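You operate a simulated robot arm through the tools that you are given. There is no shell and no other tool. Be economical: measure what you need, move in short steps, check, and stop when the job is done.

You run a simulated robot arm. Do the job below in one go: nothing can be reset, and whatever is moved stays where it is left.

TASK
Swap the slim meter and its grey block at position 40 for the grey link on the table.
Fine: meter into the long black tray, block on the table; clamp the link; the sensor stays parked and bypass 40 stays off. Set down upright: grey block.
Where things are to end (x, y in the base frame): slim meter within 3 cm of [43, 12]; grey block within 3 cm of [44, -4].

The check looks at the end state, three seconds after you hand in, the way a careful person would. Anything else that was tipped, shoved, dropped, spilled or broken makes it a failure.

THE ROBOT
A 6-joint arm with a two-finger parallel gripper, fixed in place. Base frame: the origin is at the foot of the arm, x ahead of it, y to its left, z up; the work surface is at about z = 66. Readings come in cm, rad, newtons and seconds.
With the tool pointing down near the work surface it reaches from about 10 to 70 cm from the base axis. Its first joint turns from -1.152 to 1.152 rad. Payload 2.45 kg.
The TCP is the grasp point between the finger pads, 2.4 cm short of the fingertips. In the tool frame z runs along the fingers and y along their closing line. Largest opening 6.8 cm; finger width 1.7, thickness 1; the body of the gripper, 4 by 7 cm, starts 4.1 cm behind the TCP.
Orientation is told as [roll, pitch, yaw] about the base's x, y, z axes, in that order, counted from this pose: with the fingers straight down and closing along the base's y, the tool's x points along the base's -x, its y along +y and its z along -z.

THE INTERFACE
- The arm moves only by the tool arm_command. Its argument "increments" is a list of rows, each a list of 3 entries, a list of its own where there are three numbers: the shift along the tool's x, y, z in units of 40 mm (1.0 is 40 mm), then the turn, a rotation vector about the tool's x, y, z in units of 8 degrees (1.0 is 8 degrees), then the gripper command, from -1 (shut) to 1 (fully open), values between in proportion. In form: [[[dx, dy, dz], [ax, ay, az], jaw], ...]. A call has 1 to 12 rows; each row shifts and turns the commanded pose from where the row before left it, along the tool's axes as they then stand. A call with a number of a shift or a turn outside -1 to 1 is refused whole. Rows are played at 5 a second. More than 5 cm and 0.15 rad between two rows, or a gripper value outside its range, and nothing of the call is played. A pose out of reach is approached as far as the arm can. The call stops where the force on the tool passes 90 N (or 10 N more than at its start, if that is more) or the arm is blocked; 0.2 s more then pass. The fingers move at their own pace (about 10.8 cm/s each) and stop on an object; they squeeze with about 44 N. The grip force told is the motor's: it shows also when the fingers shut on nothing. Time passes only in rows, and 0.2 s behind the last, so rows that do not move let the fingers close. It gives the time, the measured TCP pose, the force on the tool (base axes), the opening and the grip force at its end, in the units of the frame above (readings bear some noise), with the torque about the TCP (base axes, N m) and any sound that the robot's microphone picked up.
- Cameras (640 x 400 px; columns grow to the right, rows downward): "scene" is fixed at [17.57, 41.92, 146.35]; the picture's right is [-0.67, -0.74, 0.00], its down [-0.42, 0.39, -0.82] and it looks along [0.60, -0.55, -0.57] (base axes); focal length 214 px, centre (320, 200). "wrist" rides on the gripper at [8.4, 1.1, -7.5] in the tool frame; the picture's right is [-0.13, 0.99, 0.00], its down [-0.60, -0.08, -0.79] and it looks along [-0.79, -0.10, 0.61] (tool axes); focal length 251 px, centre (320, 200). There is no depth. A picture from a camera that has moved, and an enlarged one, comes with that camera's place and axes in the base frame and with its lens.
- grab_frame(camera): a new picture of that camera. The clock stands still meanwhile.
- enlarge(camera, box): a new picture of the part [left, top, right, bottom] of that camera's present view, enlarged. The clock stands still meanwhile.
- sign_off(): hands the job in; it is judged then, once.

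Work in short steps. Places have to be worked out from the pictures, the camera data and where the tool is seen: move nearer, look again, correct. Check each grasp and each placing, and mend what went wrong. You have 120 turns and 68 pictures in all, those below and enlarged ones among them. Open the gripper and draw the arm clear of the work before you hand the job in, unless the task says otherwise; then end with one line.

The tools are called after "Request:" as a command line: name --argument value ..., lists and objects as JSON in quotes. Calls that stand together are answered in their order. arm_command: Moves the arm, as the interface text tells. Its arguments: {"type":"object","properties":{"increments":{"type":"array"}},"required":["increments"]} The other tools are called the same way: grab_frame (camera) takes a picture; enlarge (camera, box) takes an enlarged picture of a part of a camera's view; sign_off () hands the job in.

At the start:

```text
t: 0.0
position: [50.32, -0.02, 129.18]
ee_rot: [0.002, -0.001, -0.001]
contact_force: [0.8, 0.3, 0.5]
ft_torque: [0.03, -0.01, -0.04]
grip_width: 6.79
grip_force: 0.0
```

scene: 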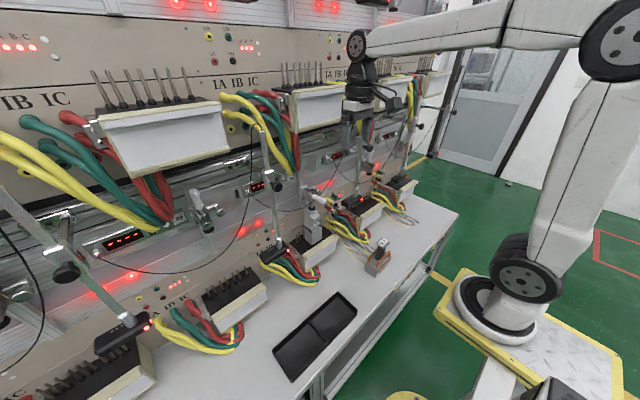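
wrist: 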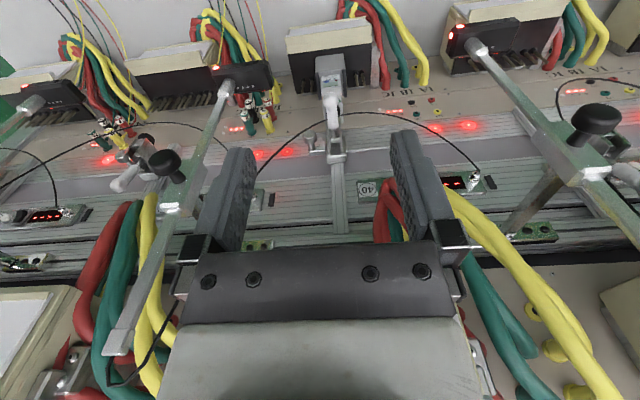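

The scene shows a meter-test bench with several positions; I need to find position 40, its meter, the link and the tray. I start by enlarging views.

Request:
enlarge --camera "scene" --box '[240, 150, 440, 290]'

Request:
enlarge --camera "wrist" --box '[200, 0, 520, 240]'

Request:
enlarge --camera "scene" --box '[150, 170, 400, 390]'

```text
2.86 times, centred on (340, 220) of scene
camera zoom: at [17.57, 41.92, 146.35], right [-0.67, -0.74, 0.0], down [-0.42, 0.39, -0.82], along [0.6, -0.55, -0.57], focal length 613 px, centre (263, 143)
```

zoom: 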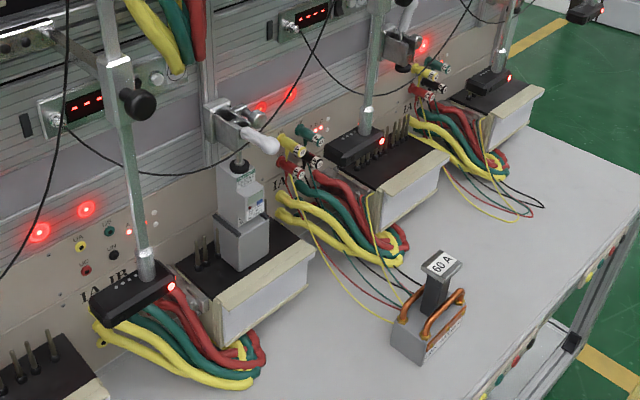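

```text
1.67 times, centred on (360, 120) of wrist
camera zoom: at [41.96, 1.11, 136.68], right [0.13, 0.99, 0.0], down [0.6, -0.08, 0.79], along [0.79, -0.1, -0.61], focal length 419 px, centre (253, 333)
```

zoom: 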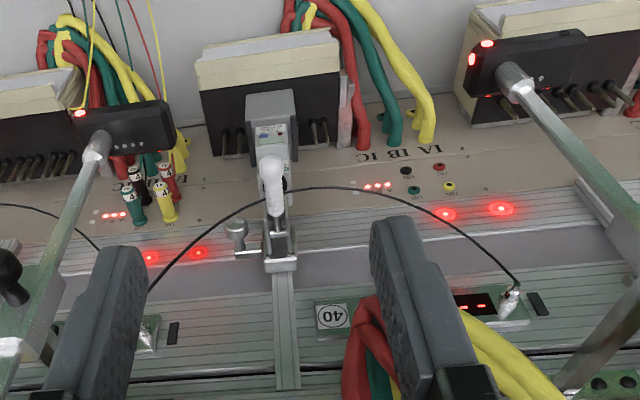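

```text
1.82 times, centred on (275, 280) of scene
camera zoom: at [17.57, 41.92, 146.35], right [-0.67, -0.74, 0.0], down [-0.42, 0.39, -0.82], along [0.6, -0.55, -0.57], focal length 390 px, centre (402, 54)
```

zoom: 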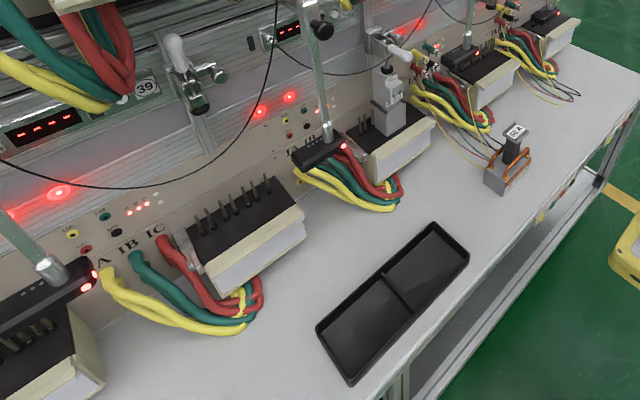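

The wrist image is upside down (image right is +y). I enlarge position 40, the link and the tray more closely.

Request:
enlarge --camera "scene" --box '[290, 170, 370, 270]'

Request:
enlarge --camera "wrist" --box '[270, 20, 420, 200]'

Request:
enlarge --camera "scene" --box '[350, 225, 420, 285]'

```text
4.00 times, centred on (330, 220) of scene
camera zoom: at [17.57, 41.92, 146.35], right [-0.67, -0.74, 0.0], down [-0.42, 0.39, -0.82], along [0.6, -0.55, -0.57], focal length 858 px, centre (280, 120)
```

zoom: 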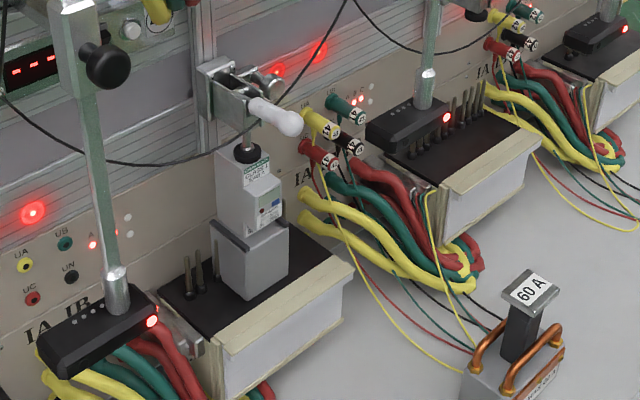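

```text
2.22 times, centred on (345, 110) of wrist
camera zoom: at [41.96, 1.11, 136.68], right [0.13, 0.99, 0.0], down [0.6, -0.08, 0.79], along [0.79, -0.1, -0.61], focal length 559 px, centre (264, 400)
```

zoom: 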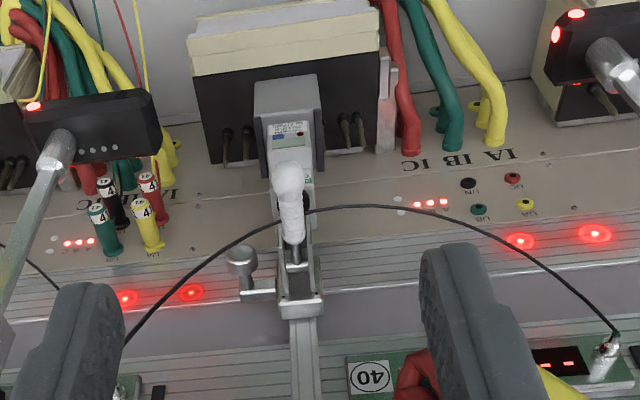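

```text
6.67 times, centred on (385, 255) of scene
camera zoom: at [17.57, 41.92, 146.35], right [-0.67, -0.74, 0.0], down [-0.42, 0.39, -0.82], along [0.6, -0.55, -0.57], focal length 1430 px, centre (-113, -167)
```

zoom: 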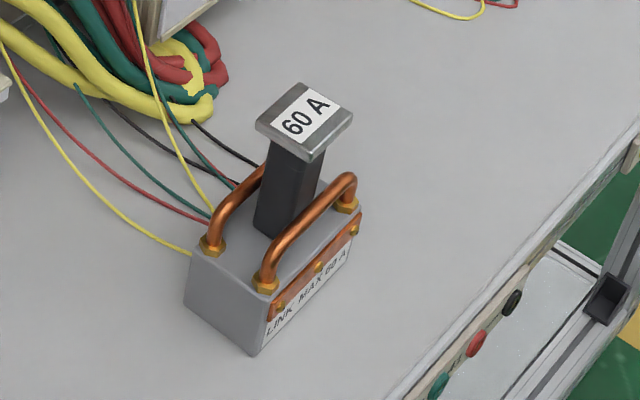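

Working the two views together, the meter front face is at x≈67, y≈-0.7, z≈84–94, the block below it, and the link lies around (45.7,-17.5). The clamp's white handle points forward (clamped) above the meter. I lower the arm in free space in front and tilt forward to get a level look.

Request:
arm_command --increments '[[[0.4, 0, 0.8], [0, 0, 0], 1], [[0.4, 0, 0.8], [0, 0, 0], 1], [[0.4, 0, 0.8], [0, 0, 0], 1], [[0.4, 0, 0.8], [0, 0, 0], 1], [[0.4, 0, 0.8], [0, 0, 0], 1], [[0, 0, 0.8], [0, 0, 0], 1], [[0, 0, 0], [0, -0.95, 0], 1], [[0, 0, 0], [0, -0.95, 0], 1], [[0, 0, 0], [0, -0.95, 0], 1], [[0, 0, 0], [0, -0.95, 0], 1], [[0, 0, 0], [0, -0.95, 0], 1], [[0, 0, 0], [0, -0.95, 0], 1]]'

Request:
grab_frame --camera "wrist"

Request:
grab_frame --camera "scene"

```text
t: 2.6
position: [46.83, 0.05, 111.75]
ee_rot: [0.0, -0.798, 0.0]
contact_force: [0.4, -0.2, -0.8]
ft_torque: [0.01, 0.0, -0.01]
grip_width: 6.81
grip_force: 0.0
out of reach, approached as far as the arm can: row 10, 11, 12
```

```text
59 pictures are left
camera wrist: at [35.68, 1.2, 110.88], right [0.09, 0.99, 0.09], down [-0.15, -0.08, 0.99], along [0.99, -0.1, 0.14], focal length 251 px, centre (320, 200)
```

wrist: 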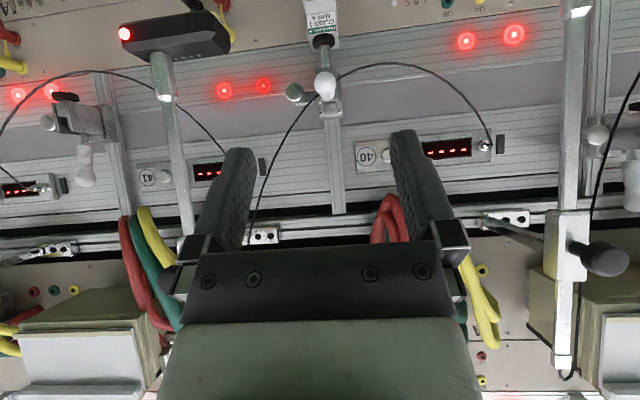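

```text
58 pictures are left
```

scene: 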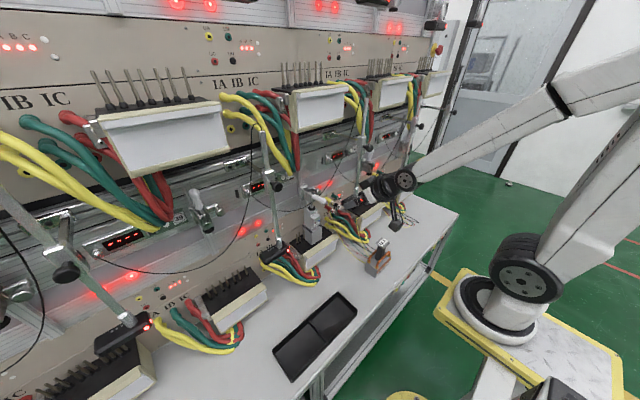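

Now I zoom in on the clamp region from this lower viewpoint.

Request:
enlarge --camera "wrist" --box '[250, 0, 410, 120]'

Request:
arm_command --increments '[[[0.5, 0, 0.5], [0, 0, 0], 1], [[0.5, 0, 0.5], [0, 0, 0], 1], [[0.5, 0, 0.5], [0, 0, 0], 1], [[0.5, 0, 0.5], [0, 0, 0], 1], [[0.5, 0, 0.5], [0, 0, 0], 1]]'

Request:
grab_frame --camera "wrist"

```text
3.33 times, centred on (330, 60) of wrist
camera zoom: at [35.68, 1.2, 110.88], right [0.09, 0.99, 0.09], down [-0.15, -0.08, 0.99], along [0.99, -0.1, 0.14], focal length 838 px, centre (287, 667)
```

zoom: 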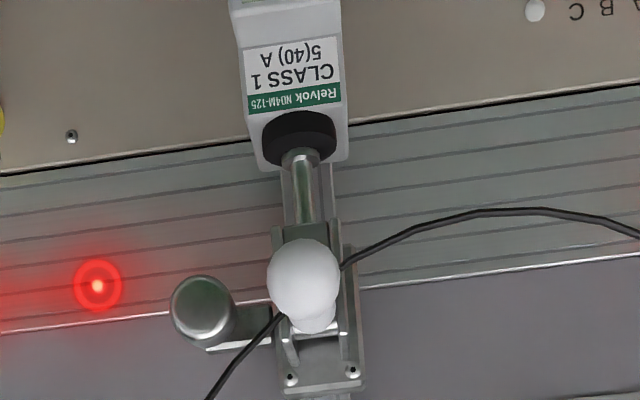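

```text
t: 3.8
position: [48.02, -0.01, 97.66]
ee_rot: [0.0, -0.794, 0.0]
contact_force: [0.1, 0.8, 0.4]
ft_torque: [-0.01, -0.02, 0.0]
grip_width: 6.8
grip_force: 0.0
out of reach, approached as far as the arm can: row 1, 2
```

```text
56 pictures are left
camera wrist: at [36.82, 1.23, 96.96], right [0.09, 0.99, 0.09], down [-0.14, -0.08, 0.99], along [0.99, -0.1, 0.14], focal length 251 px, centre (320, 200)
```

wrist: 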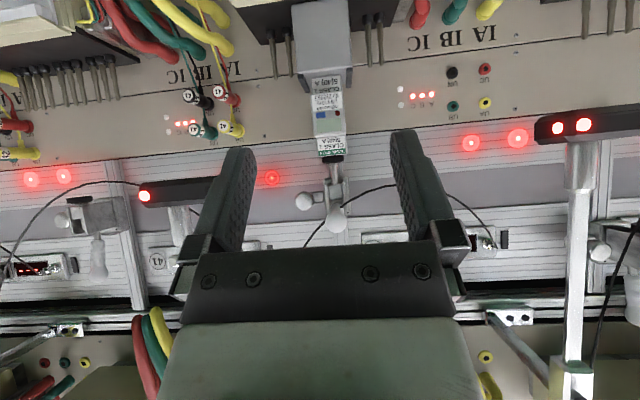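

A good level view. Zooming in on the clamp/meter/block stack.

Request:
enlarge --camera "wrist" --box '[240, 0, 430, 120]'

Request:
enlarge --camera "wrist" --box '[260, 120, 420, 260]'

```text
3.33 times, centred on (335, 60) of wrist
camera zoom: at [36.82, 1.23, 96.96], right [0.09, 0.99, 0.09], down [-0.14, -0.08, 0.99], along [0.99, -0.1, 0.14], focal length 838 px, centre (270, 667)
```

zoom: 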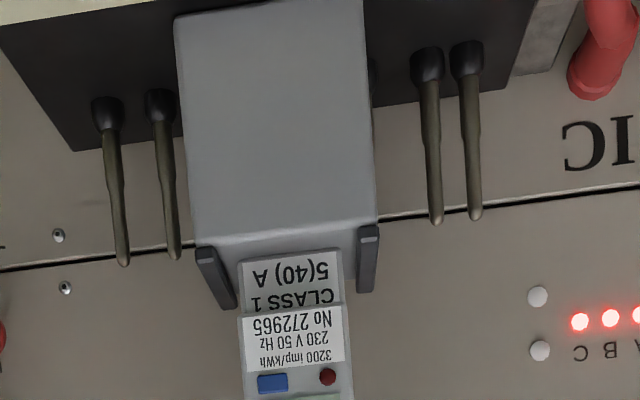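

```text
2.86 times, centred on (340, 190) of wrist
camera zoom: at [36.82, 1.23, 96.96], right [0.09, 0.99, 0.09], down [-0.14, -0.08, 0.99], along [0.99, -0.1, 0.14], focal length 718 px, centre (263, 229)
```

zoom: 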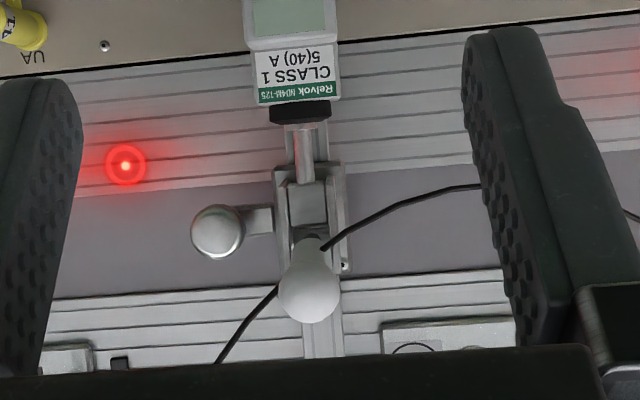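

I take a sharper scene zoom of the stack for triangulation.

Request:
enlarge --camera "scene" --box '[290, 180, 350, 255]'

```text
5.33 times, centred on (320, 218) of scene
camera zoom: at [17.57, 41.92, 146.35], right [-0.67, -0.74, 0.0], down [-0.42, 0.39, -0.82], along [0.6, -0.55, -0.57], focal length 1144 px, centre (320, 107)
```

zoom: 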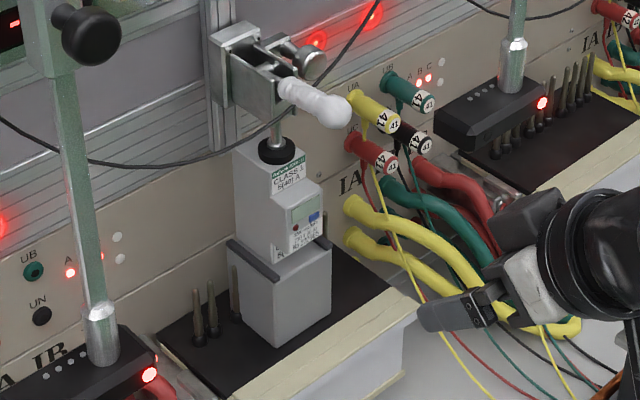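

Triangulated: block x≈64.8–69, y≈-2.7…3.0, z≈81–87.5; meter top z≈95.5, 3.7 cm wide at y≈0.1; white handle tip at (62, 0.1, 103.4), roughly level. Open clamps elsewhere have handle up, so I'll close the fingers and bring them under the handle tip to lift it in an arc.

Request:
arm_command --increments '[[[-0.674, 0, 0.39], [0, 0, 0], -1], [[-0.674, 0, 0.39], [0, 0, 0], -1], [[-0.674, 0, 0.39], [0, 0, 0], -1], [[0, 0, 0], [0, 0, 0], -1]]'

Request:
enlarge --camera "scene" --box '[280, 150, 400, 235]'

Request:
grab_frame --camera "wrist"

```text
t: 4.8
position: [57.1, -0.18, 100.21]
ee_rot: [-0.001, -0.795, 0.0]
contact_force: [0.6, -0.2, 0.3]
ft_torque: [0.02, 0.0, 0.01]
grip_width: 0.0
grip_force: 23.3
```

```text
4.71 times, centred on (340, 192) of scene
camera zoom: at [17.57, 41.92, 146.35], right [-0.67, -0.74, 0.0], down [-0.42, 0.39, -0.82], along [0.6, -0.55, -0.57], focal length 1009 px, centre (226, 235)
```

zoom: 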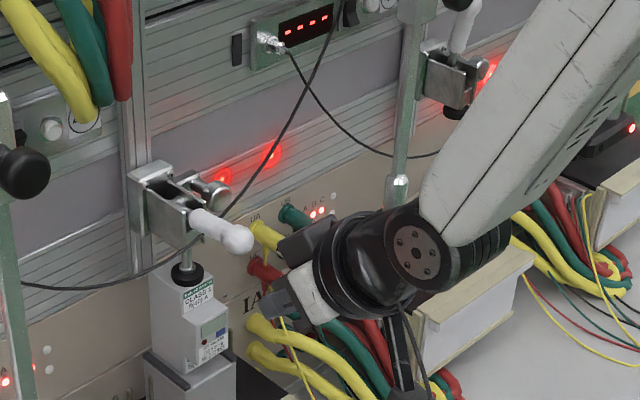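

```text
51 pictures are left
camera wrist: at [45.96, 1.0, 99.41], right [0.09, 0.99, 0.09], down [-0.14, -0.08, 0.99], along [0.99, -0.1, 0.14], focal length 251 px, centre (320, 200)
```

wrist: 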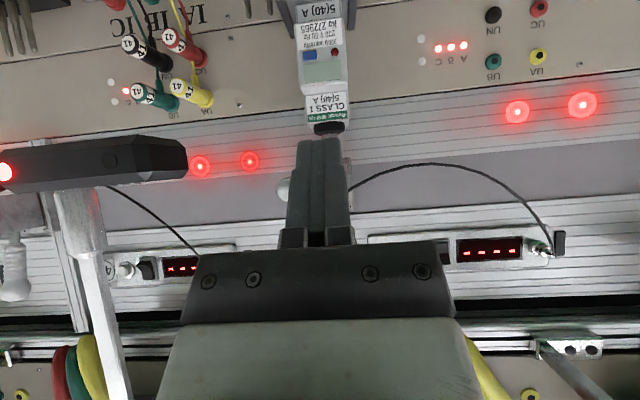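

The fingertips are just in front of and below the handle tip. I move in to contact under it.

Request:
arm_command --increments '[[[-0.3, 0.06, 0.06], [0, 0, 0], -1], [[-0.3, 0, 0.06], [0, 0, 0], -1], [[-0.15, 0, 0], [0, 0, 0], -1]]'

Request:
enlarge --camera "scene" --box '[280, 150, 400, 235]'

```text
t: 5.6
position: [59.54, 0.36, 101.99]
ee_rot: [0.001, -0.796, -0.001]
contact_force: [-0.1, -0.5, -0.5]
ft_torque: [0.01, -0.03, 0.02]
grip_width: 0.02
grip_force: 24.3
```

```text
4.71 times, centred on (340, 192) of scene
camera zoom: at [17.57, 41.92, 146.35], right [-0.67, -0.74, 0.0], down [-0.42, 0.39, -0.82], along [0.6, -0.55, -0.57], focal length 1009 px, centre (226, 235)
```

zoom: 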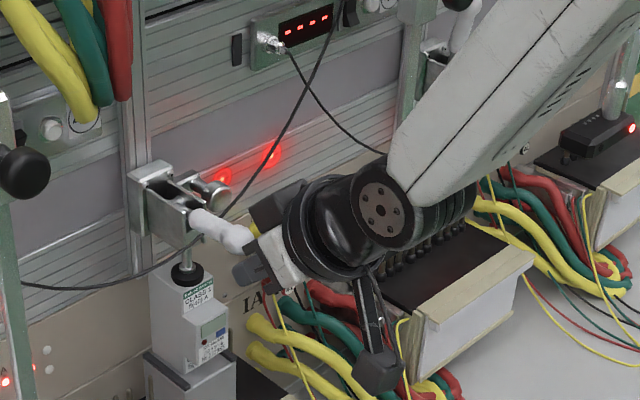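

The finger sits right below the ball. I start lifting along the arc.

Request:
arm_command --increments '[[[-0.213, -0.05, -0.14], [0, 0, 0], -1], [[-0.213, 0, -0.14], [0, 0, 0], -1], [[-0.283, 0, -0.068], [0, 0, 0], -1], [[-0.283, 0, -0.068], [0, 0, 0], -1]]'

Request:
enlarge --camera "scene" --box '[280, 150, 400, 235]'

```text
t: 6.6
position: [61.32, 0.07, 106.09]
ee_rot: [-0.002, -0.796, -0.001]
contact_force: [-1.5, 0.5, 0.4]
ft_torque: [0.02, -0.02, -0.01]
grip_width: 0.02
grip_force: 23.7
```

```text
4.71 times, centred on (340, 192) of scene
camera zoom: at [17.57, 41.92, 146.35], right [-0.67, -0.74, 0.0], down [-0.42, 0.39, -0.82], along [0.6, -0.55, -0.57], focal length 1009 px, centre (226, 235)
```

zoom: 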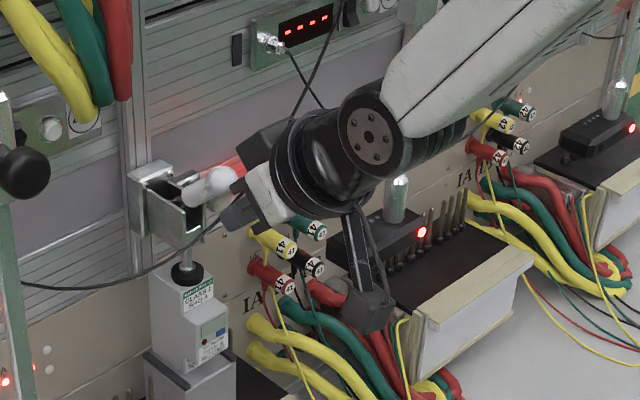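

The handle is rising (~36° now), negligible force. Continuing the arc.

Request:
arm_command --increments '[[[-0.336, 0, -0.015], [0, 0, 0], -1], [[-0.274, 0, 0.029], [0, 0, 0], -1], [[-0.274, 0, 0.029], [0, 0, 0], -1], [[-0.247, 0, 0.108], [0, 0, 0], -1], [[-0.247, 0, 0.108], [0, 0, 0], -1]]'

Request:
enlarge --camera "scene" --box '[280, 150, 400, 235]'

```text
t: 7.8
position: [65.61, 0.15, 109.24]
ee_rot: [0.0, -0.792, 0.0]
contact_force: [-9.7, -0.3, 1.8]
ft_torque: [0.0, 0.07, -0.04]
grip_width: 0.0
grip_force: 23.2
```

```text
4.71 times, centred on (340, 192) of scene
camera zoom: at [17.53, 41.92, 146.35], right [-0.67, -0.74, 0.0], down [-0.42, 0.39, -0.82], along [0.6, -0.55, -0.57], focal length 1009 px, centre (226, 235)
```

zoom: 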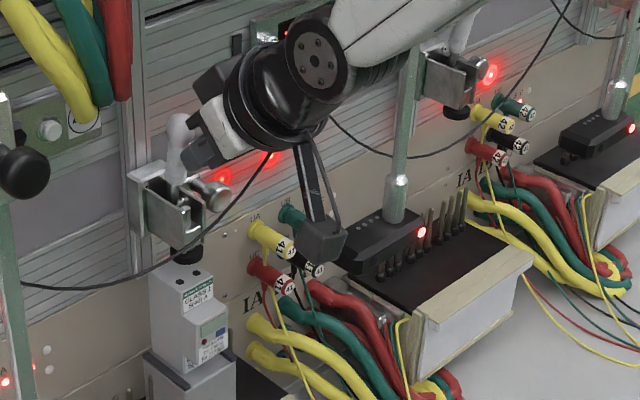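

The foot lifted off the meter and the handle is nearly upright, matching the open clamp at 41. A small extra push, then retreat.

Request:
arm_command --increments '[[[-0.14, 0, 0.13], [0, 0, 0], -1], [[0.35, 0, -0.35], [0, 0, 0], -1], [[0.5, 0, -0.5], [0, 0, 0], -1], [[0.5, 0, -0.5], [0, 0, 0], -1], [[0.5, 0, -0.5], [0, 0, 0], -1]]'

Request:
enlarge --camera "scene" --box '[280, 150, 400, 235]'

Request:
grab_frame --camera "wrist"

```text
t: 9.0
position: [55.89, 0.02, 109.21]
ee_rot: [0.0, -0.795, 0.0]
contact_force: [-0.1, 0.9, 0.8]
ft_torque: [0.01, 0.02, -0.02]
grip_width: 0.0
grip_force: 23.7
```

```text
4.71 times, centred on (340, 192) of scene
camera zoom: at [17.57, 41.92, 146.35], right [-0.67, -0.74, 0.0], down [-0.42, 0.39, -0.82], along [0.6, -0.55, -0.57], focal length 1009 px, centre (226, 235)
```

zoom: 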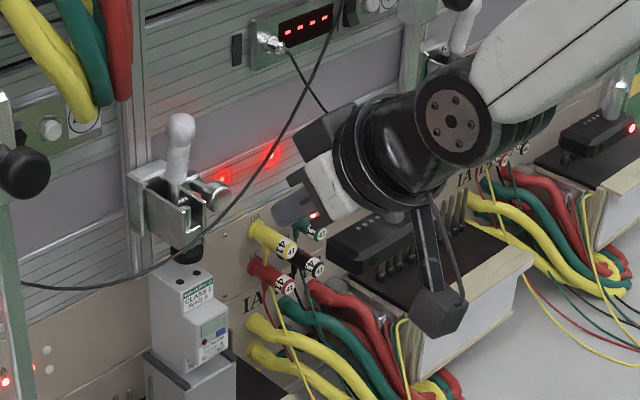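

```text
46 pictures are left
camera wrist: at [44.74, 1.23, 108.44], right [0.09, 0.99, 0.09], down [-0.14, -0.08, 0.99], along [0.99, -0.1, 0.14], focal length 251 px, centre (320, 200)
```

wrist: 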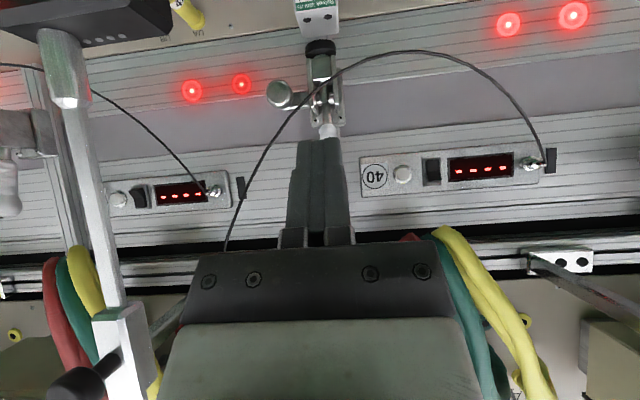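

Clamp is open with about 2 cm of gap above the meter. I open the gripper and come to a pre-grasp in line with the meter, leaving the hanging cable (x≈68, z>98) alone.

Request:
arm_command --increments '[[[0.276, 0.01, 0.727], [0, 0, 0], 0.6], [[0.276, 0.01, 0.727], [0, 0, 0], 0.6], [[0.276, 0.01, 0.727], [0, 0, 0], 0.6], [[0.276, 0, 0.727], [0, 0, 0], 0.6], [[0, 0, 0.6], [0, 0, 0], 0.6]]'

Request:
grab_frame --camera "wrist"

Request:
enlarge --camera "scene" --box '[280, 170, 380, 245]'

```text
t: 10.2
position: [62.96, 0.29, 96.03]
ee_rot: [-0.001, -0.796, 0.001]
contact_force: [0.2, -0.1, -0.7]
ft_torque: [0.01, 0.0, 0.0]
grip_width: 5.43
grip_force: 0.3
```

```text
45 pictures are left
camera wrist: at [51.78, 1.38, 95.33], right [0.09, 0.99, 0.09], down [-0.14, -0.08, 0.99], along [0.99, -0.1, 0.14], focal length 251 px, centre (320, 200)
```

wrist: 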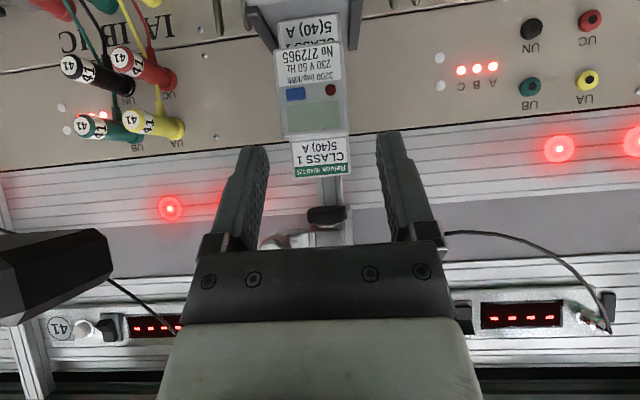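

```text
5.33 times, centred on (330, 208) of scene
camera zoom: at [17.57, 41.92, 146.35], right [-0.67, -0.74, 0.0], down [-0.42, 0.39, -0.82], along [0.6, -0.55, -0.57], focal length 1144 px, centre (267, 160)
```

zoom: 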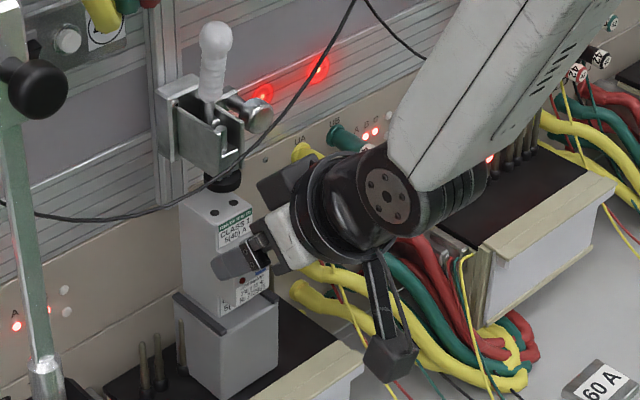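

The meter (3.5 cm wide, y≈0) is centred between the fingers. I advance along the tool axis 5.3 cm and close.

Request:
arm_command --increments '[[[0, -0.05, 0.5], [0, 0, 0], 0.6], [[0, 0, 0.5], [0, 0, 0], 0.6], [[0, 0, 0.34], [0, 0, 0], 0.6]]'

Request:
enlarge --camera "scene" --box '[290, 180, 360, 240]'

Request:
grab_frame --camera "wrist"

```text
t: 11.0
position: [67.0, 0.06, 92.55]
ee_rot: [0.001, -0.794, -0.001]
contact_force: [-1.8, -0.4, -0.2]
ft_torque: [0.05, -0.08, 0.02]
grip_width: 5.42
grip_force: 0.1
```

```text
6.67 times, centred on (325, 210) of scene
camera zoom: at [17.56, 41.92, 146.35], right [-0.67, -0.74, 0.0], down [-0.42, 0.39, -0.82], along [0.6, -0.55, -0.57], focal length 1430 px, centre (287, 133)
```

zoom: 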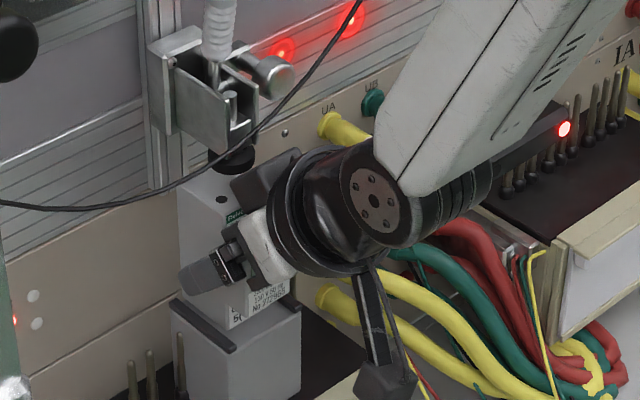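

```text
42 pictures are left
camera wrist: at [55.75, 1.13, 91.72], right [0.09, 0.99, 0.09], down [-0.14, -0.08, 0.99], along [0.99, -0.1, 0.14], focal length 251 px, centre (320, 200)
```

wrist: 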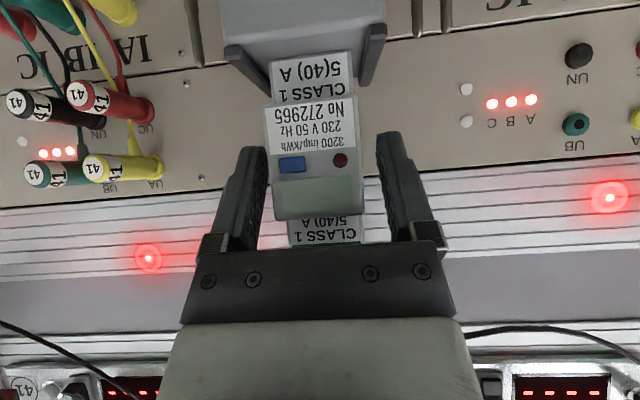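

Meter is between the pads; a slight touch on the front, so I back off 3 mm and close.

Request:
arm_command --increments '[[[0, 0, -0.08], [0, 0, 0], 0.6], [[0, 0, 0], [0, 0, 0], -1], [[0, 0, 0], [0, 0, 0], -1], [[0, 0, 0], [0, 0, 0], -1]]'

```text
t: 12.0
position: [66.62, 0.03, 92.67]
ee_rot: [0.001, -0.796, -0.002]
contact_force: [0.7, -0.8, -0.2]
ft_torque: [0.0, 0.02, 0.01]
grip_width: 3.57
grip_force: 44.2
```

Gripped at 3.57 cm. I lift straight up 1.5 cm in small steps.

Request:
arm_command --increments '[[[-0.089, 0, -0.0875], [0, 0, 0], -1], [[-0.089, 0, -0.0875], [0, 0, 0], -1], [[-0.089, 0, -0.0875], [0, 0, 0], -1]]'

Request:
grab_frame --camera "wrist"

Request:
enlarge --camera "scene" --box '[290, 180, 360, 240]'

```text
t: 12.8
position: [66.56, -0.03, 94.23]
ee_rot: [0.001, -0.797, 0.0]
contact_force: [0.1, 0.1, -2.4]
ft_torque: [0.0, 0.01, 0.02]
grip_width: 3.61
grip_force: 43.5
```

```text
41 pictures are left
camera wrist: at [55.39, 1.03, 93.45], right [0.09, 0.99, 0.09], down [-0.14, -0.08, 0.99], along [0.99, -0.1, 0.14], focal length 251 px, centre (320, 200)
```

wrist: 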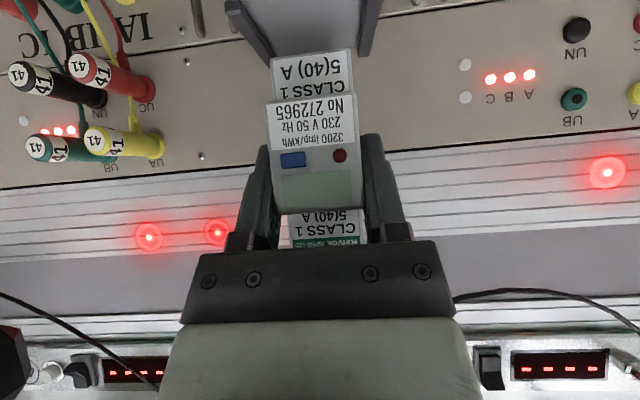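

```text
6.67 times, centred on (325, 210) of scene
camera zoom: at [17.57, 41.92, 146.35], right [-0.67, -0.74, 0.0], down [-0.42, 0.39, -0.82], along [0.6, -0.55, -0.57], focal length 1430 px, centre (287, 133)
```

zoom: 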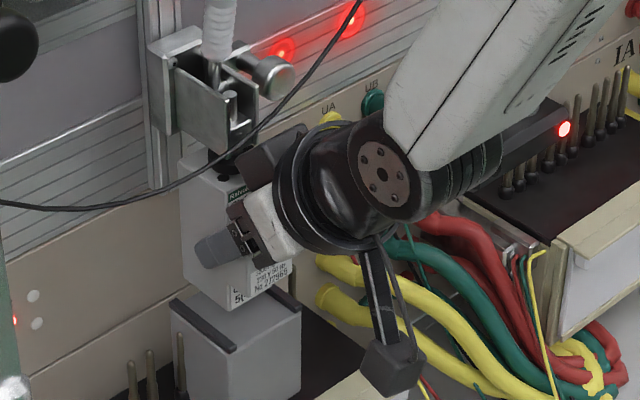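

The meter is up 1.5 cm, clear of the block top. I pull it straight back toward the robot.

Request:
arm_command --increments '[[[0.175, 0, -0.178], [0, 0, 0], -1], [[0.175, 0, -0.178], [0, 0, 0], -1], [[0.175, 0, -0.178], [0, 0, 0], -1], [[0.35, 0, -0.356], [0, 0, 0], -1], [[0.35, 0, -0.356], [0, 0, 0], -1], [[0.35, 0, -0.356], [0, 0, 0], -1], [[0.35, 0, -0.356], [0, 0, 0], -1]]'

Request:
grab_frame --camera "scene"

```text
t: 14.4
position: [55.65, -0.11, 94.05]
ee_rot: [-0.001, -0.795, 0.0]
contact_force: [-0.1, -0.6, -1.8]
ft_torque: [-0.03, 0.02, -0.01]
grip_width: 3.6
grip_force: 43.9
```

```text
39 pictures are left
```

scene: 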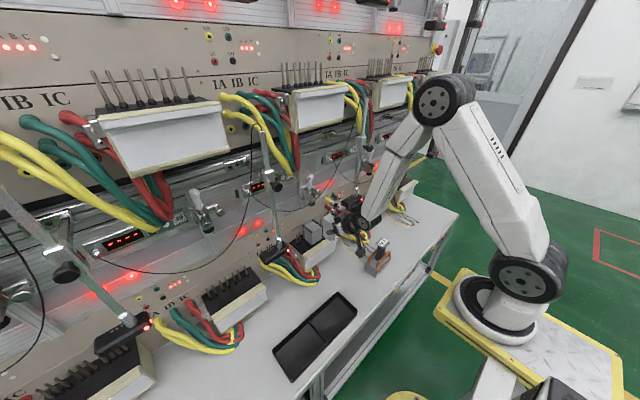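

Meter is held and free. Tray corners work out to x 38.2–48.7, y 4.6–34, divider at y≈19, so the target (43,12) is the near-right compartment. I move over toward it.

Request:
arm_command --increments '[[[0.6, 0.757, -0.078], [0, 0, 0], -1], [[0.6, 0.757, -0.078], [0, 0, 0], -1], [[0.6, 0.757, -0.078], [0, 0, 0], -1], [[0.6, 0.757, -0.078], [0, 0, 0], -1]]'

Request:
enlarge --camera "scene" --box '[250, 180, 450, 390]'

```text
t: 15.4
position: [48.13, 12.08, 88.14]
ee_rot: [0.001, -0.796, -0.002]
contact_force: [0.2, 0.7, -2.0]
ft_torque: [0.01, 0.02, -0.01]
grip_width: 3.58
grip_force: 44.4
```

```text
1.90 times, centred on (350, 285) of scene
camera zoom: at [17.57, 41.92, 146.34], right [-0.67, -0.74, 0.0], down [-0.42, 0.39, -0.82], along [0.6, -0.55, -0.57], focal length 408 px, centre (263, 38)
```

zoom: 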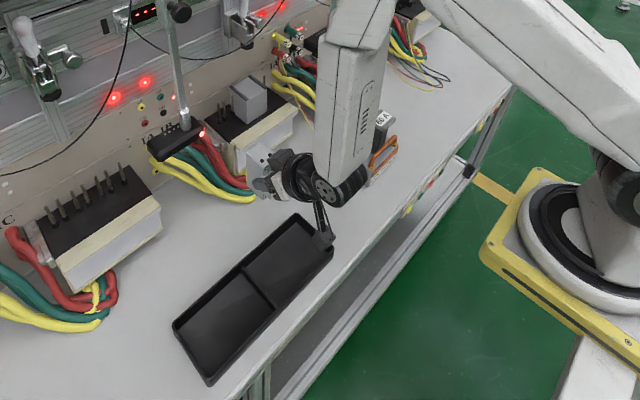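

Clear so far. I descend toward the compartment to z≈78.

Request:
arm_command --increments '[[[0.67, 0, 0.21], [0, 0, 0], -1], [[0.67, 0, 0.21], [0, 0, 0], -1], [[0.67, 0, 0.21], [0, 0, 0], -1], [[0.67, 0, 0.21], [0, 0, 0], -1]]'

Request:
enlarge --camera "scene" --box '[280, 220, 420, 360]'

Request:
grab_frame --camera "wrist"

```text
t: 16.4
position: [42.85, 12.14, 78.13]
ee_rot: [0.0, -0.796, -0.002]
contact_force: [0.2, 0.5, -1.3]
ft_torque: [0.03, 0.01, -0.01]
grip_width: 3.59
grip_force: 43.9
```

```text
2.86 times, centred on (350, 290) of scene
camera zoom: at [17.57, 41.92, 146.34], right [-0.67, -0.74, 0.0], down [-0.42, 0.39, -0.82], along [0.6, -0.55, -0.57], focal length 613 px, centre (234, -57)
```

zoom: 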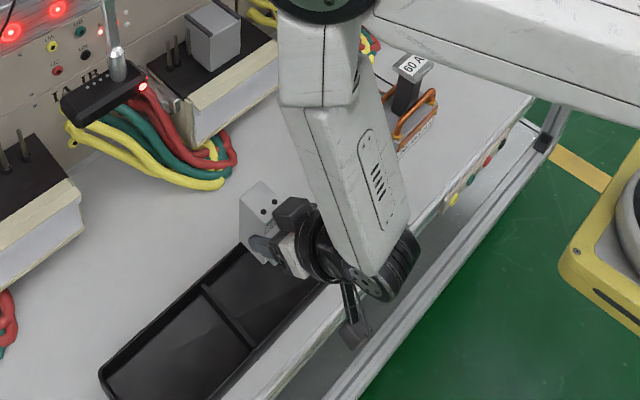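

```text
36 pictures are left
camera wrist: at [31.72, 13.28, 77.29], right [0.09, 0.99, 0.09], down [-0.14, -0.08, 0.99], along [0.99, -0.1, 0.14], focal length 251 px, centre (320, 200)
```

wrist: 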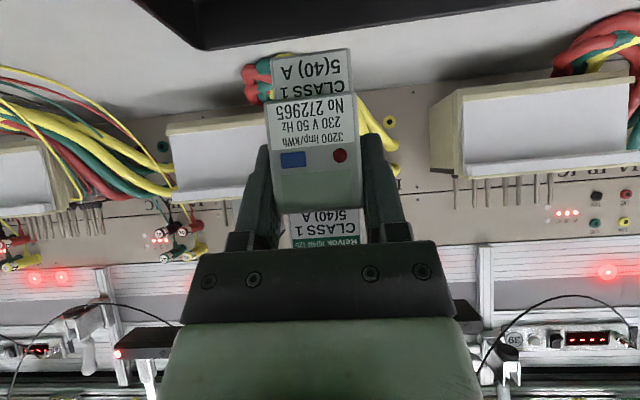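

Meter upright over the compartment with its bottom at about z≈72.5. Lowering about 4.6 cm, then gently feel for the floor.

Request:
arm_command --increments '[[[0.4, 0, 0.3], [0, 0, 0], -1], [[0.356, 0, 0.35], [0, 0, 0], -1], [[0.09, 0, 0.0875], [0, 0, 0], -1], [[0, 0, 0], [0, 0, 0], -1]]'

Request:
enlarge --camera "scene" --box '[300, 260, 390, 340]'

Request:
grab_frame --camera "wrist"

```text
t: 17.4
position: [42.63, 12.13, 73.56]
ee_rot: [-0.001, -0.796, 0.0]
contact_force: [-0.9, -1.4, -1.0]
ft_torque: [0.0, 0.02, -0.01]
grip_width: 3.59
grip_force: 43.9
```

```text
5.00 times, centred on (345, 300) of scene
camera zoom: at [17.57, 41.92, 146.35], right [-0.67, -0.74, 0.0], down [-0.42, 0.39, -0.82], along [0.6, -0.55, -0.57], focal length 1072 px, centre (195, -300)
```

zoom: 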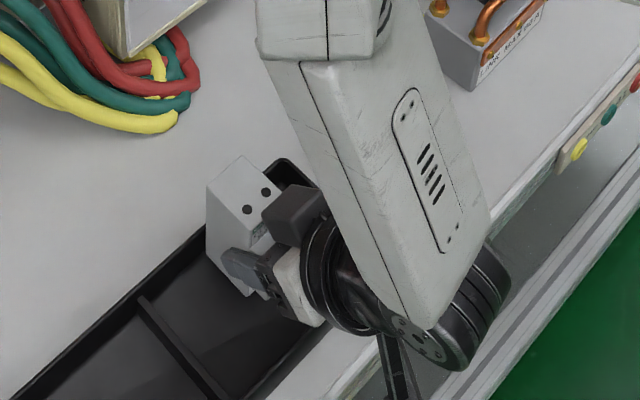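

```text
34 pictures are left
camera wrist: at [31.49, 13.21, 72.87], right [0.09, 0.99, 0.09], down [-0.14, -0.08, 0.99], along [0.99, -0.1, 0.14], focal length 251 px, centre (320, 200)
```

wrist: 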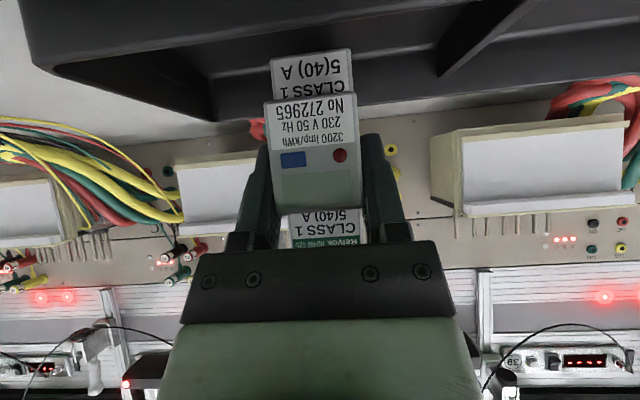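

Inside the tray, still above the floor. Shift 0.5 cm back and creep down watching the force.

Request:
arm_command --increments '[[[0.088, 0, -0.089], [0, 0, 0], -1], [[0.067, 0, 0.066], [0, 0, 0], -1], [[0.067, 0, 0.066], [0, 0, 0], -1], [[0, 0, 0], [0, 0, 0], -1]]'

```text
t: 18.4
position: [42.08, 12.09, 73.07]
ee_rot: [0.0, -0.797, 0.0]
contact_force: [-0.3, -0.7, -1.9]
ft_torque: [0.0, 0.05, 0.02]
grip_width: 3.59
grip_force: 44.0
```

Request:
arm_command --increments '[[[0.045, 0, 0.044], [0, 0, 0], -1], [[0.045, 0, 0.044], [0, 0, 0], -1], [[0, 0, 0], [0, 0, 0], -1]]'

```text
t: 19.2
position: [42.14, 12.0, 72.58]
ee_rot: [0.0, -0.796, 0.0]
contact_force: [0.5, -0.4, -1.9]
ft_torque: [-0.03, 0.04, -0.03]
grip_width: 3.57
grip_force: 43.8
```

Still hanging freely (weight ≈ 1.9 N). Creeping further.

Request:
arm_command --increments '[[[0.045, 0, 0.044], [0, 0, 0], -1], [[0.045, 0, 0.044], [0, 0, 0], -1], [[0, 0, 0], [0, 0, 0], -1]]'

Request:
enlarge --camera "wrist" --box '[230, 0, 420, 140]'

```text
t: 20.0
position: [42.25, 11.95, 72.04]
ee_rot: [0.001, -0.799, 0.001]
contact_force: [-5.9, -0.8, 21.8]
ft_torque: [-0.07, 0.1, 0.02]
grip_width: 3.57
grip_force: 44.0
```

```text
2.86 times, centred on (325, 70) of wrist
camera zoom: at [31.03, 13.15, 71.26], right [0.09, 0.99, 0.09], down [-0.15, -0.08, 0.99], along [0.98, -0.1, 0.14], focal length 718 px, centre (306, 571)
```

zoom: 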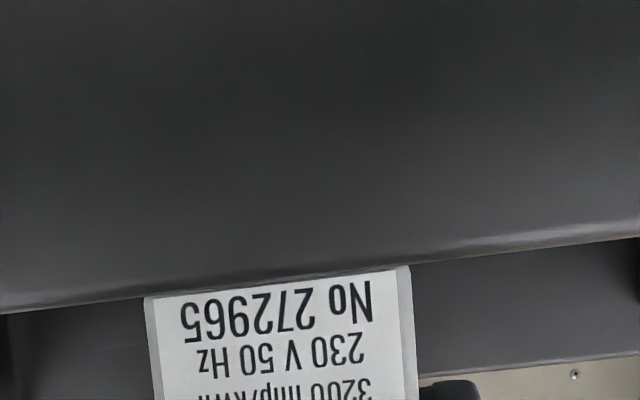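

Contact (22 N) at the expected floor height: the meter is standing. Relieve slightly, open, and back out along the tool axis.

Request:
arm_command --increments '[[[-0.025, 0, -0.025], [0, 0, 0], -1], [[0, 0, 0], [0, 0, 0], 0.5], [[0, 0, 0], [0, 0, 0], 0.5], [[0, 0, -0.5], [0, 0, 0], 0.5], [[0, 0, -0.5], [0, 0, 0], 0.5]]'

Request:
grab_frame --camera "wrist"

```text
t: 21.2
position: [39.39, 12.18, 74.86]
ee_rot: [0.001, -0.796, -0.001]
contact_force: [-0.5, 1.0, -0.2]
ft_torque: [-0.01, 0.02, 0.02]
grip_width: 5.1
grip_force: 0.0
```

```text
32 pictures are left
camera wrist: at [28.15, 13.29, 74.08], right [0.09, 0.99, 0.09], down [-0.14, -0.08, 0.99], along [0.99, -0.1, 0.14], focal length 251 px, centre (320, 200)
```

wrist: 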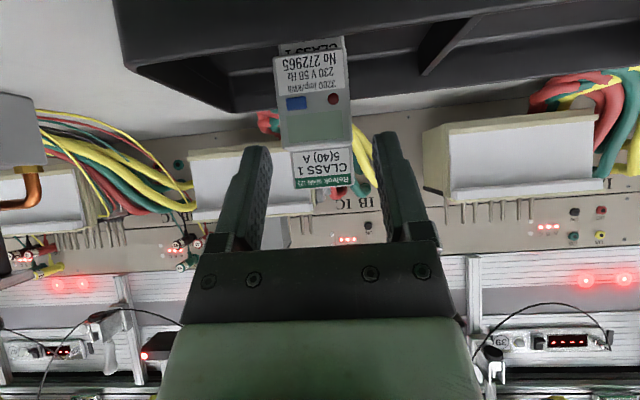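

Meter stands upright in the tray. I rise vertically clear of it and swing back in front of the grey block, gripper fully open.

Request:
arm_command --increments '[[[-0.71, 0, -0.7], [0, 0, 0], 0.5], [[-0.71, 0, -0.7], [0, 0, 0], 0.5], [[-0.71, 0, -0.7], [0, 0, 0], 0.5], [[-0.735, -0.502, 0.51], [0, 0, 0], 1], [[-0.735, -0.502, 0.51], [0, 0, 0], 1], [[-0.735, -0.502, 0.51], [0, 0, 0], 1], [[-0.735, -0.502, 0.51], [0, 0, 0], 1], [[-0.735, -0.502, 0.51], [0, 0, 0], 1], [[-0.735, -0.502, 0.51], [0, 0, 0], 1]]'

Request:
grab_frame --camera "wrist"

Request:
enlarge --camera "scene" --box '[280, 180, 400, 340]'

```text
t: 23.2
position: [60.42, 0.05, 90.77]
ee_rot: [0.002, -0.794, -0.001]
contact_force: [0.3, 0.1, -0.8]
ft_torque: [-0.03, 0.0, 0.0]
grip_width: 6.8
grip_force: 0.0
```

```text
31 pictures are left
camera wrist: at [49.22, 1.12, 90.0], right [0.09, 0.99, 0.09], down [-0.14, -0.08, 0.99], along [0.99, -0.1, 0.13], focal length 251 px, centre (320, 200)
```

wrist: 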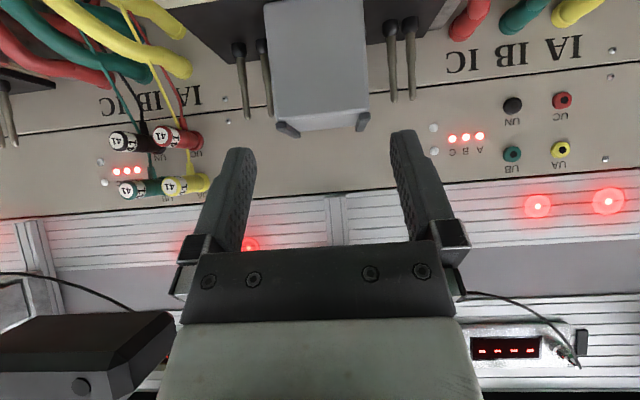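

```text
2.50 times, centred on (340, 260) of scene
camera zoom: at [17.57, 41.92, 146.35], right [-0.67, -0.74, 0.0], down [-0.42, 0.39, -0.82], along [0.6, -0.55, -0.57], focal length 536 px, centre (270, 50)
```

zoom: 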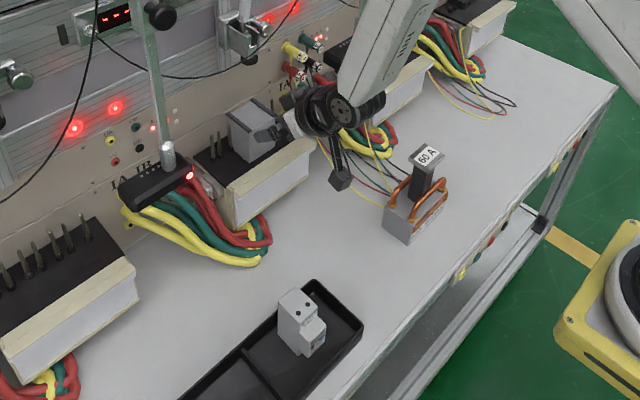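

Meter verified at ≈(43,13). The block is centred (y≈0, 6.0 cm wide, top z≈87.2). I advance so the fingertips straddle the front half of the block, short of the pin row at x≈69.

Request:
arm_command --increments '[[[-0.01, 0, 0.45], [0, 0, 0], 1], [[-0.01, 0, 0.45], [0, 0, 0], 1], [[-0.01, 0, 0.45], [0, 0, 0], 1], [[-0.01, 0, 0.4], [0, 0, 0], 1]]'

Request:
grab_frame --camera "wrist"

Request:
enlarge --camera "scene" --box '[290, 190, 360, 250]'

```text
t: 24.2
position: [65.51, -0.09, 86.03]
ee_rot: [0.0, -0.796, 0.0]
contact_force: [-0.5, 0.5, -0.3]
ft_torque: [0.0, -0.01, 0.01]
grip_width: 6.78
grip_force: 0.1
```

```text
29 pictures are left
camera wrist: at [54.32, 1.16, 85.28], right [0.09, 0.99, 0.09], down [-0.14, -0.08, 0.99], along [0.99, -0.1, 0.14], focal length 251 px, centre (320, 200)
```

wrist: 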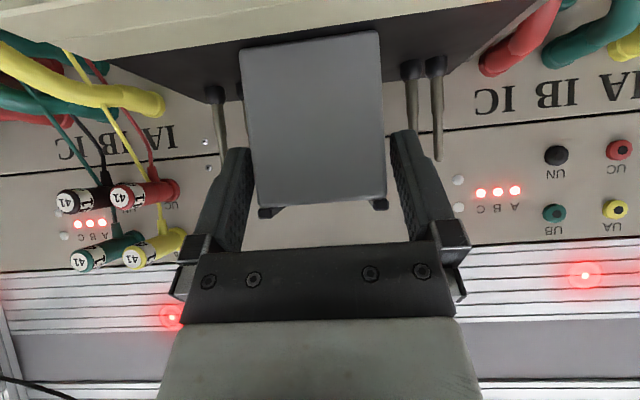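

```text
6.67 times, centred on (325, 220) of scene
camera zoom: at [17.57, 41.92, 146.35], right [-0.67, -0.74, 0.0], down [-0.42, 0.39, -0.82], along [0.6, -0.55, -0.57], focal length 1430 px, centre (287, 67)
```

zoom: 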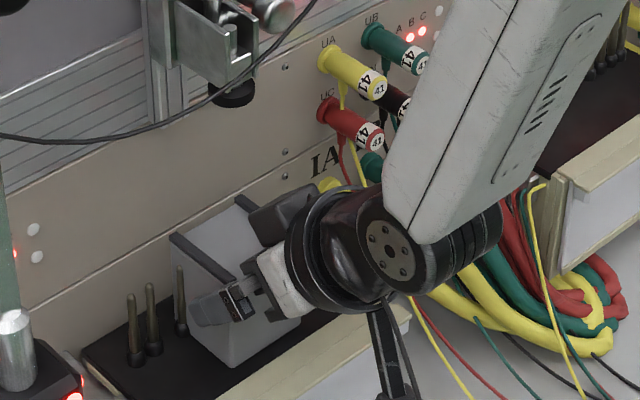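

The fingers straddle the block clear of the pins. Close.

Request:
arm_command --increments '[[[0, 0, 0], [0, 0, 0], -1], [[0, 0, 0], [0, 0, 0], -1], [[0, 0, 0], [0, 0, 0], -1]]'

```text
t: 25.0
position: [65.49, -0.0, 86.11]
ee_rot: [0.0, -0.794, 0.001]
contact_force: [0.0, -0.9, 0.0]
ft_torque: [0.04, -0.1, 0.02]
grip_width: 5.99
grip_force: 43.5
```

Gripped at 5.99 cm. Lift vertically in 0.5 cm steps.

Request:
arm_command --increments '[[[-0.089, 0, -0.0875], [0, 0, 0], -1], [[-0.089, 0, -0.0875], [0, 0, 0], -1], [[-0.089, 0, -0.0875], [0, 0, 0], -1], [[-0.178, 0, -0.175], [0, 0, 0], -1], [[-0.178, 0, -0.175], [0, 0, 0], -1], [[-0.178, 0, -0.175], [0, 0, 0], -1]]'

Request:
enlarge --camera "scene" --box '[290, 190, 360, 250]'

Request:
grab_frame --camera "wrist"

```text
t: 26.4
position: [65.5, 0.08, 90.5]
ee_rot: [-0.002, -0.795, 0.001]
contact_force: [-0.4, -0.3, -1.1]
ft_torque: [-0.01, 0.03, 0.01]
grip_width: 5.97
grip_force: 44.3
```

```text
6.67 times, centred on (325, 220) of scene
camera zoom: at [17.57, 41.92, 146.35], right [-0.67, -0.74, 0.0], down [-0.42, 0.39, -0.82], along [0.6, -0.55, -0.57], focal length 1430 px, centre (287, 67)
```

zoom: 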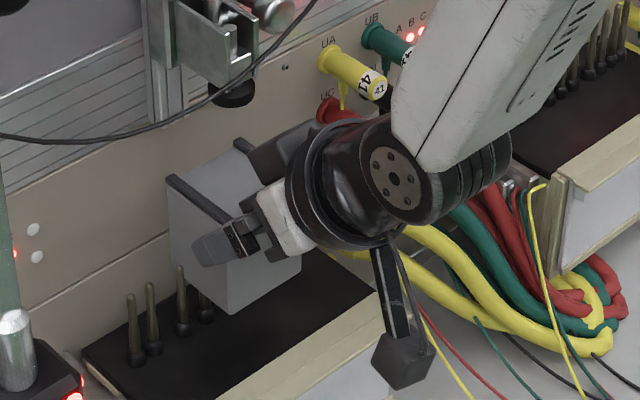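

```text
26 pictures are left
camera wrist: at [54.34, 1.1, 89.85], right [0.09, 0.99, 0.09], down [-0.14, -0.08, 0.99], along [0.99, -0.1, 0.14], focal length 251 px, centre (320, 200)
```

wrist: 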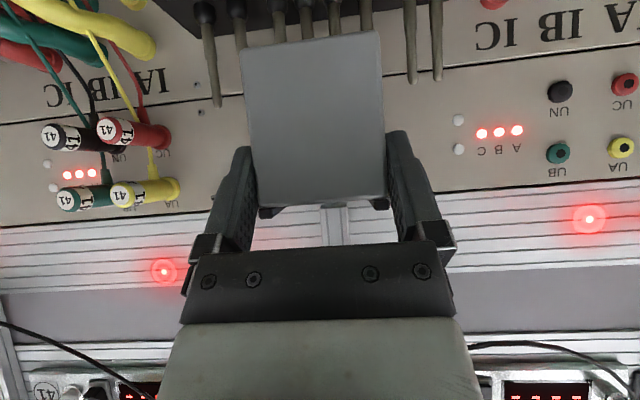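

The block is lifting freely with pins still inside; another 2 cm up, then pull toward the robot.

Request:
arm_command --increments '[[[-0.178, 0, -0.175], [0, 0, 0], -1], [[-0.178, 0, -0.175], [0, 0, 0], -1]]'

Request:
grab_frame --camera "wrist"

Request:
enlarge --camera "scene" --box '[290, 190, 360, 250]'

```text
t: 27.0
position: [65.46, -0.05, 92.6]
ee_rot: [0.0, -0.796, -0.001]
contact_force: [0.2, 0.4, -0.6]
ft_torque: [0.01, 0.03, 0.0]
grip_width: 5.98
grip_force: 43.7
```

```text
25 pictures are left
camera wrist: at [54.4, 1.17, 91.86], right [0.09, 0.99, 0.09], down [-0.14, -0.08, 0.99], along [0.99, -0.1, 0.14], focal length 251 px, centre (320, 200)
```

wrist: 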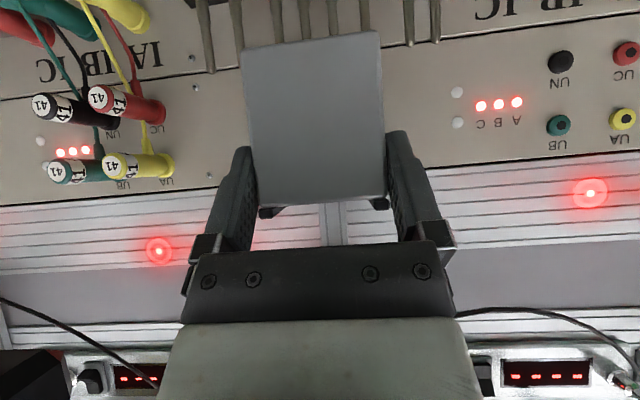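

```text
6.67 times, centred on (325, 220) of scene
camera zoom: at [17.57, 41.92, 146.35], right [-0.67, -0.74, 0.0], down [-0.42, 0.39, -0.82], along [0.6, -0.55, -0.57], focal length 1430 px, centre (287, 67)
```

zoom: 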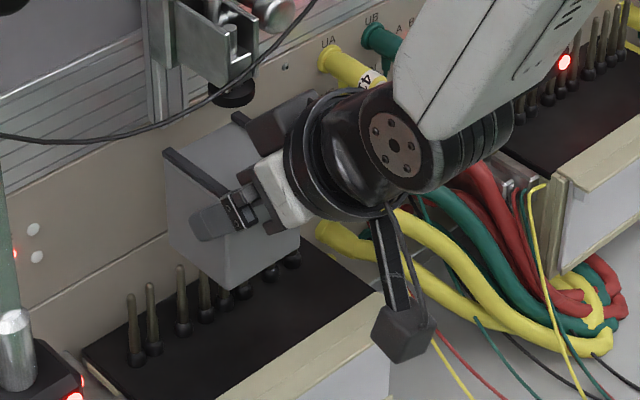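

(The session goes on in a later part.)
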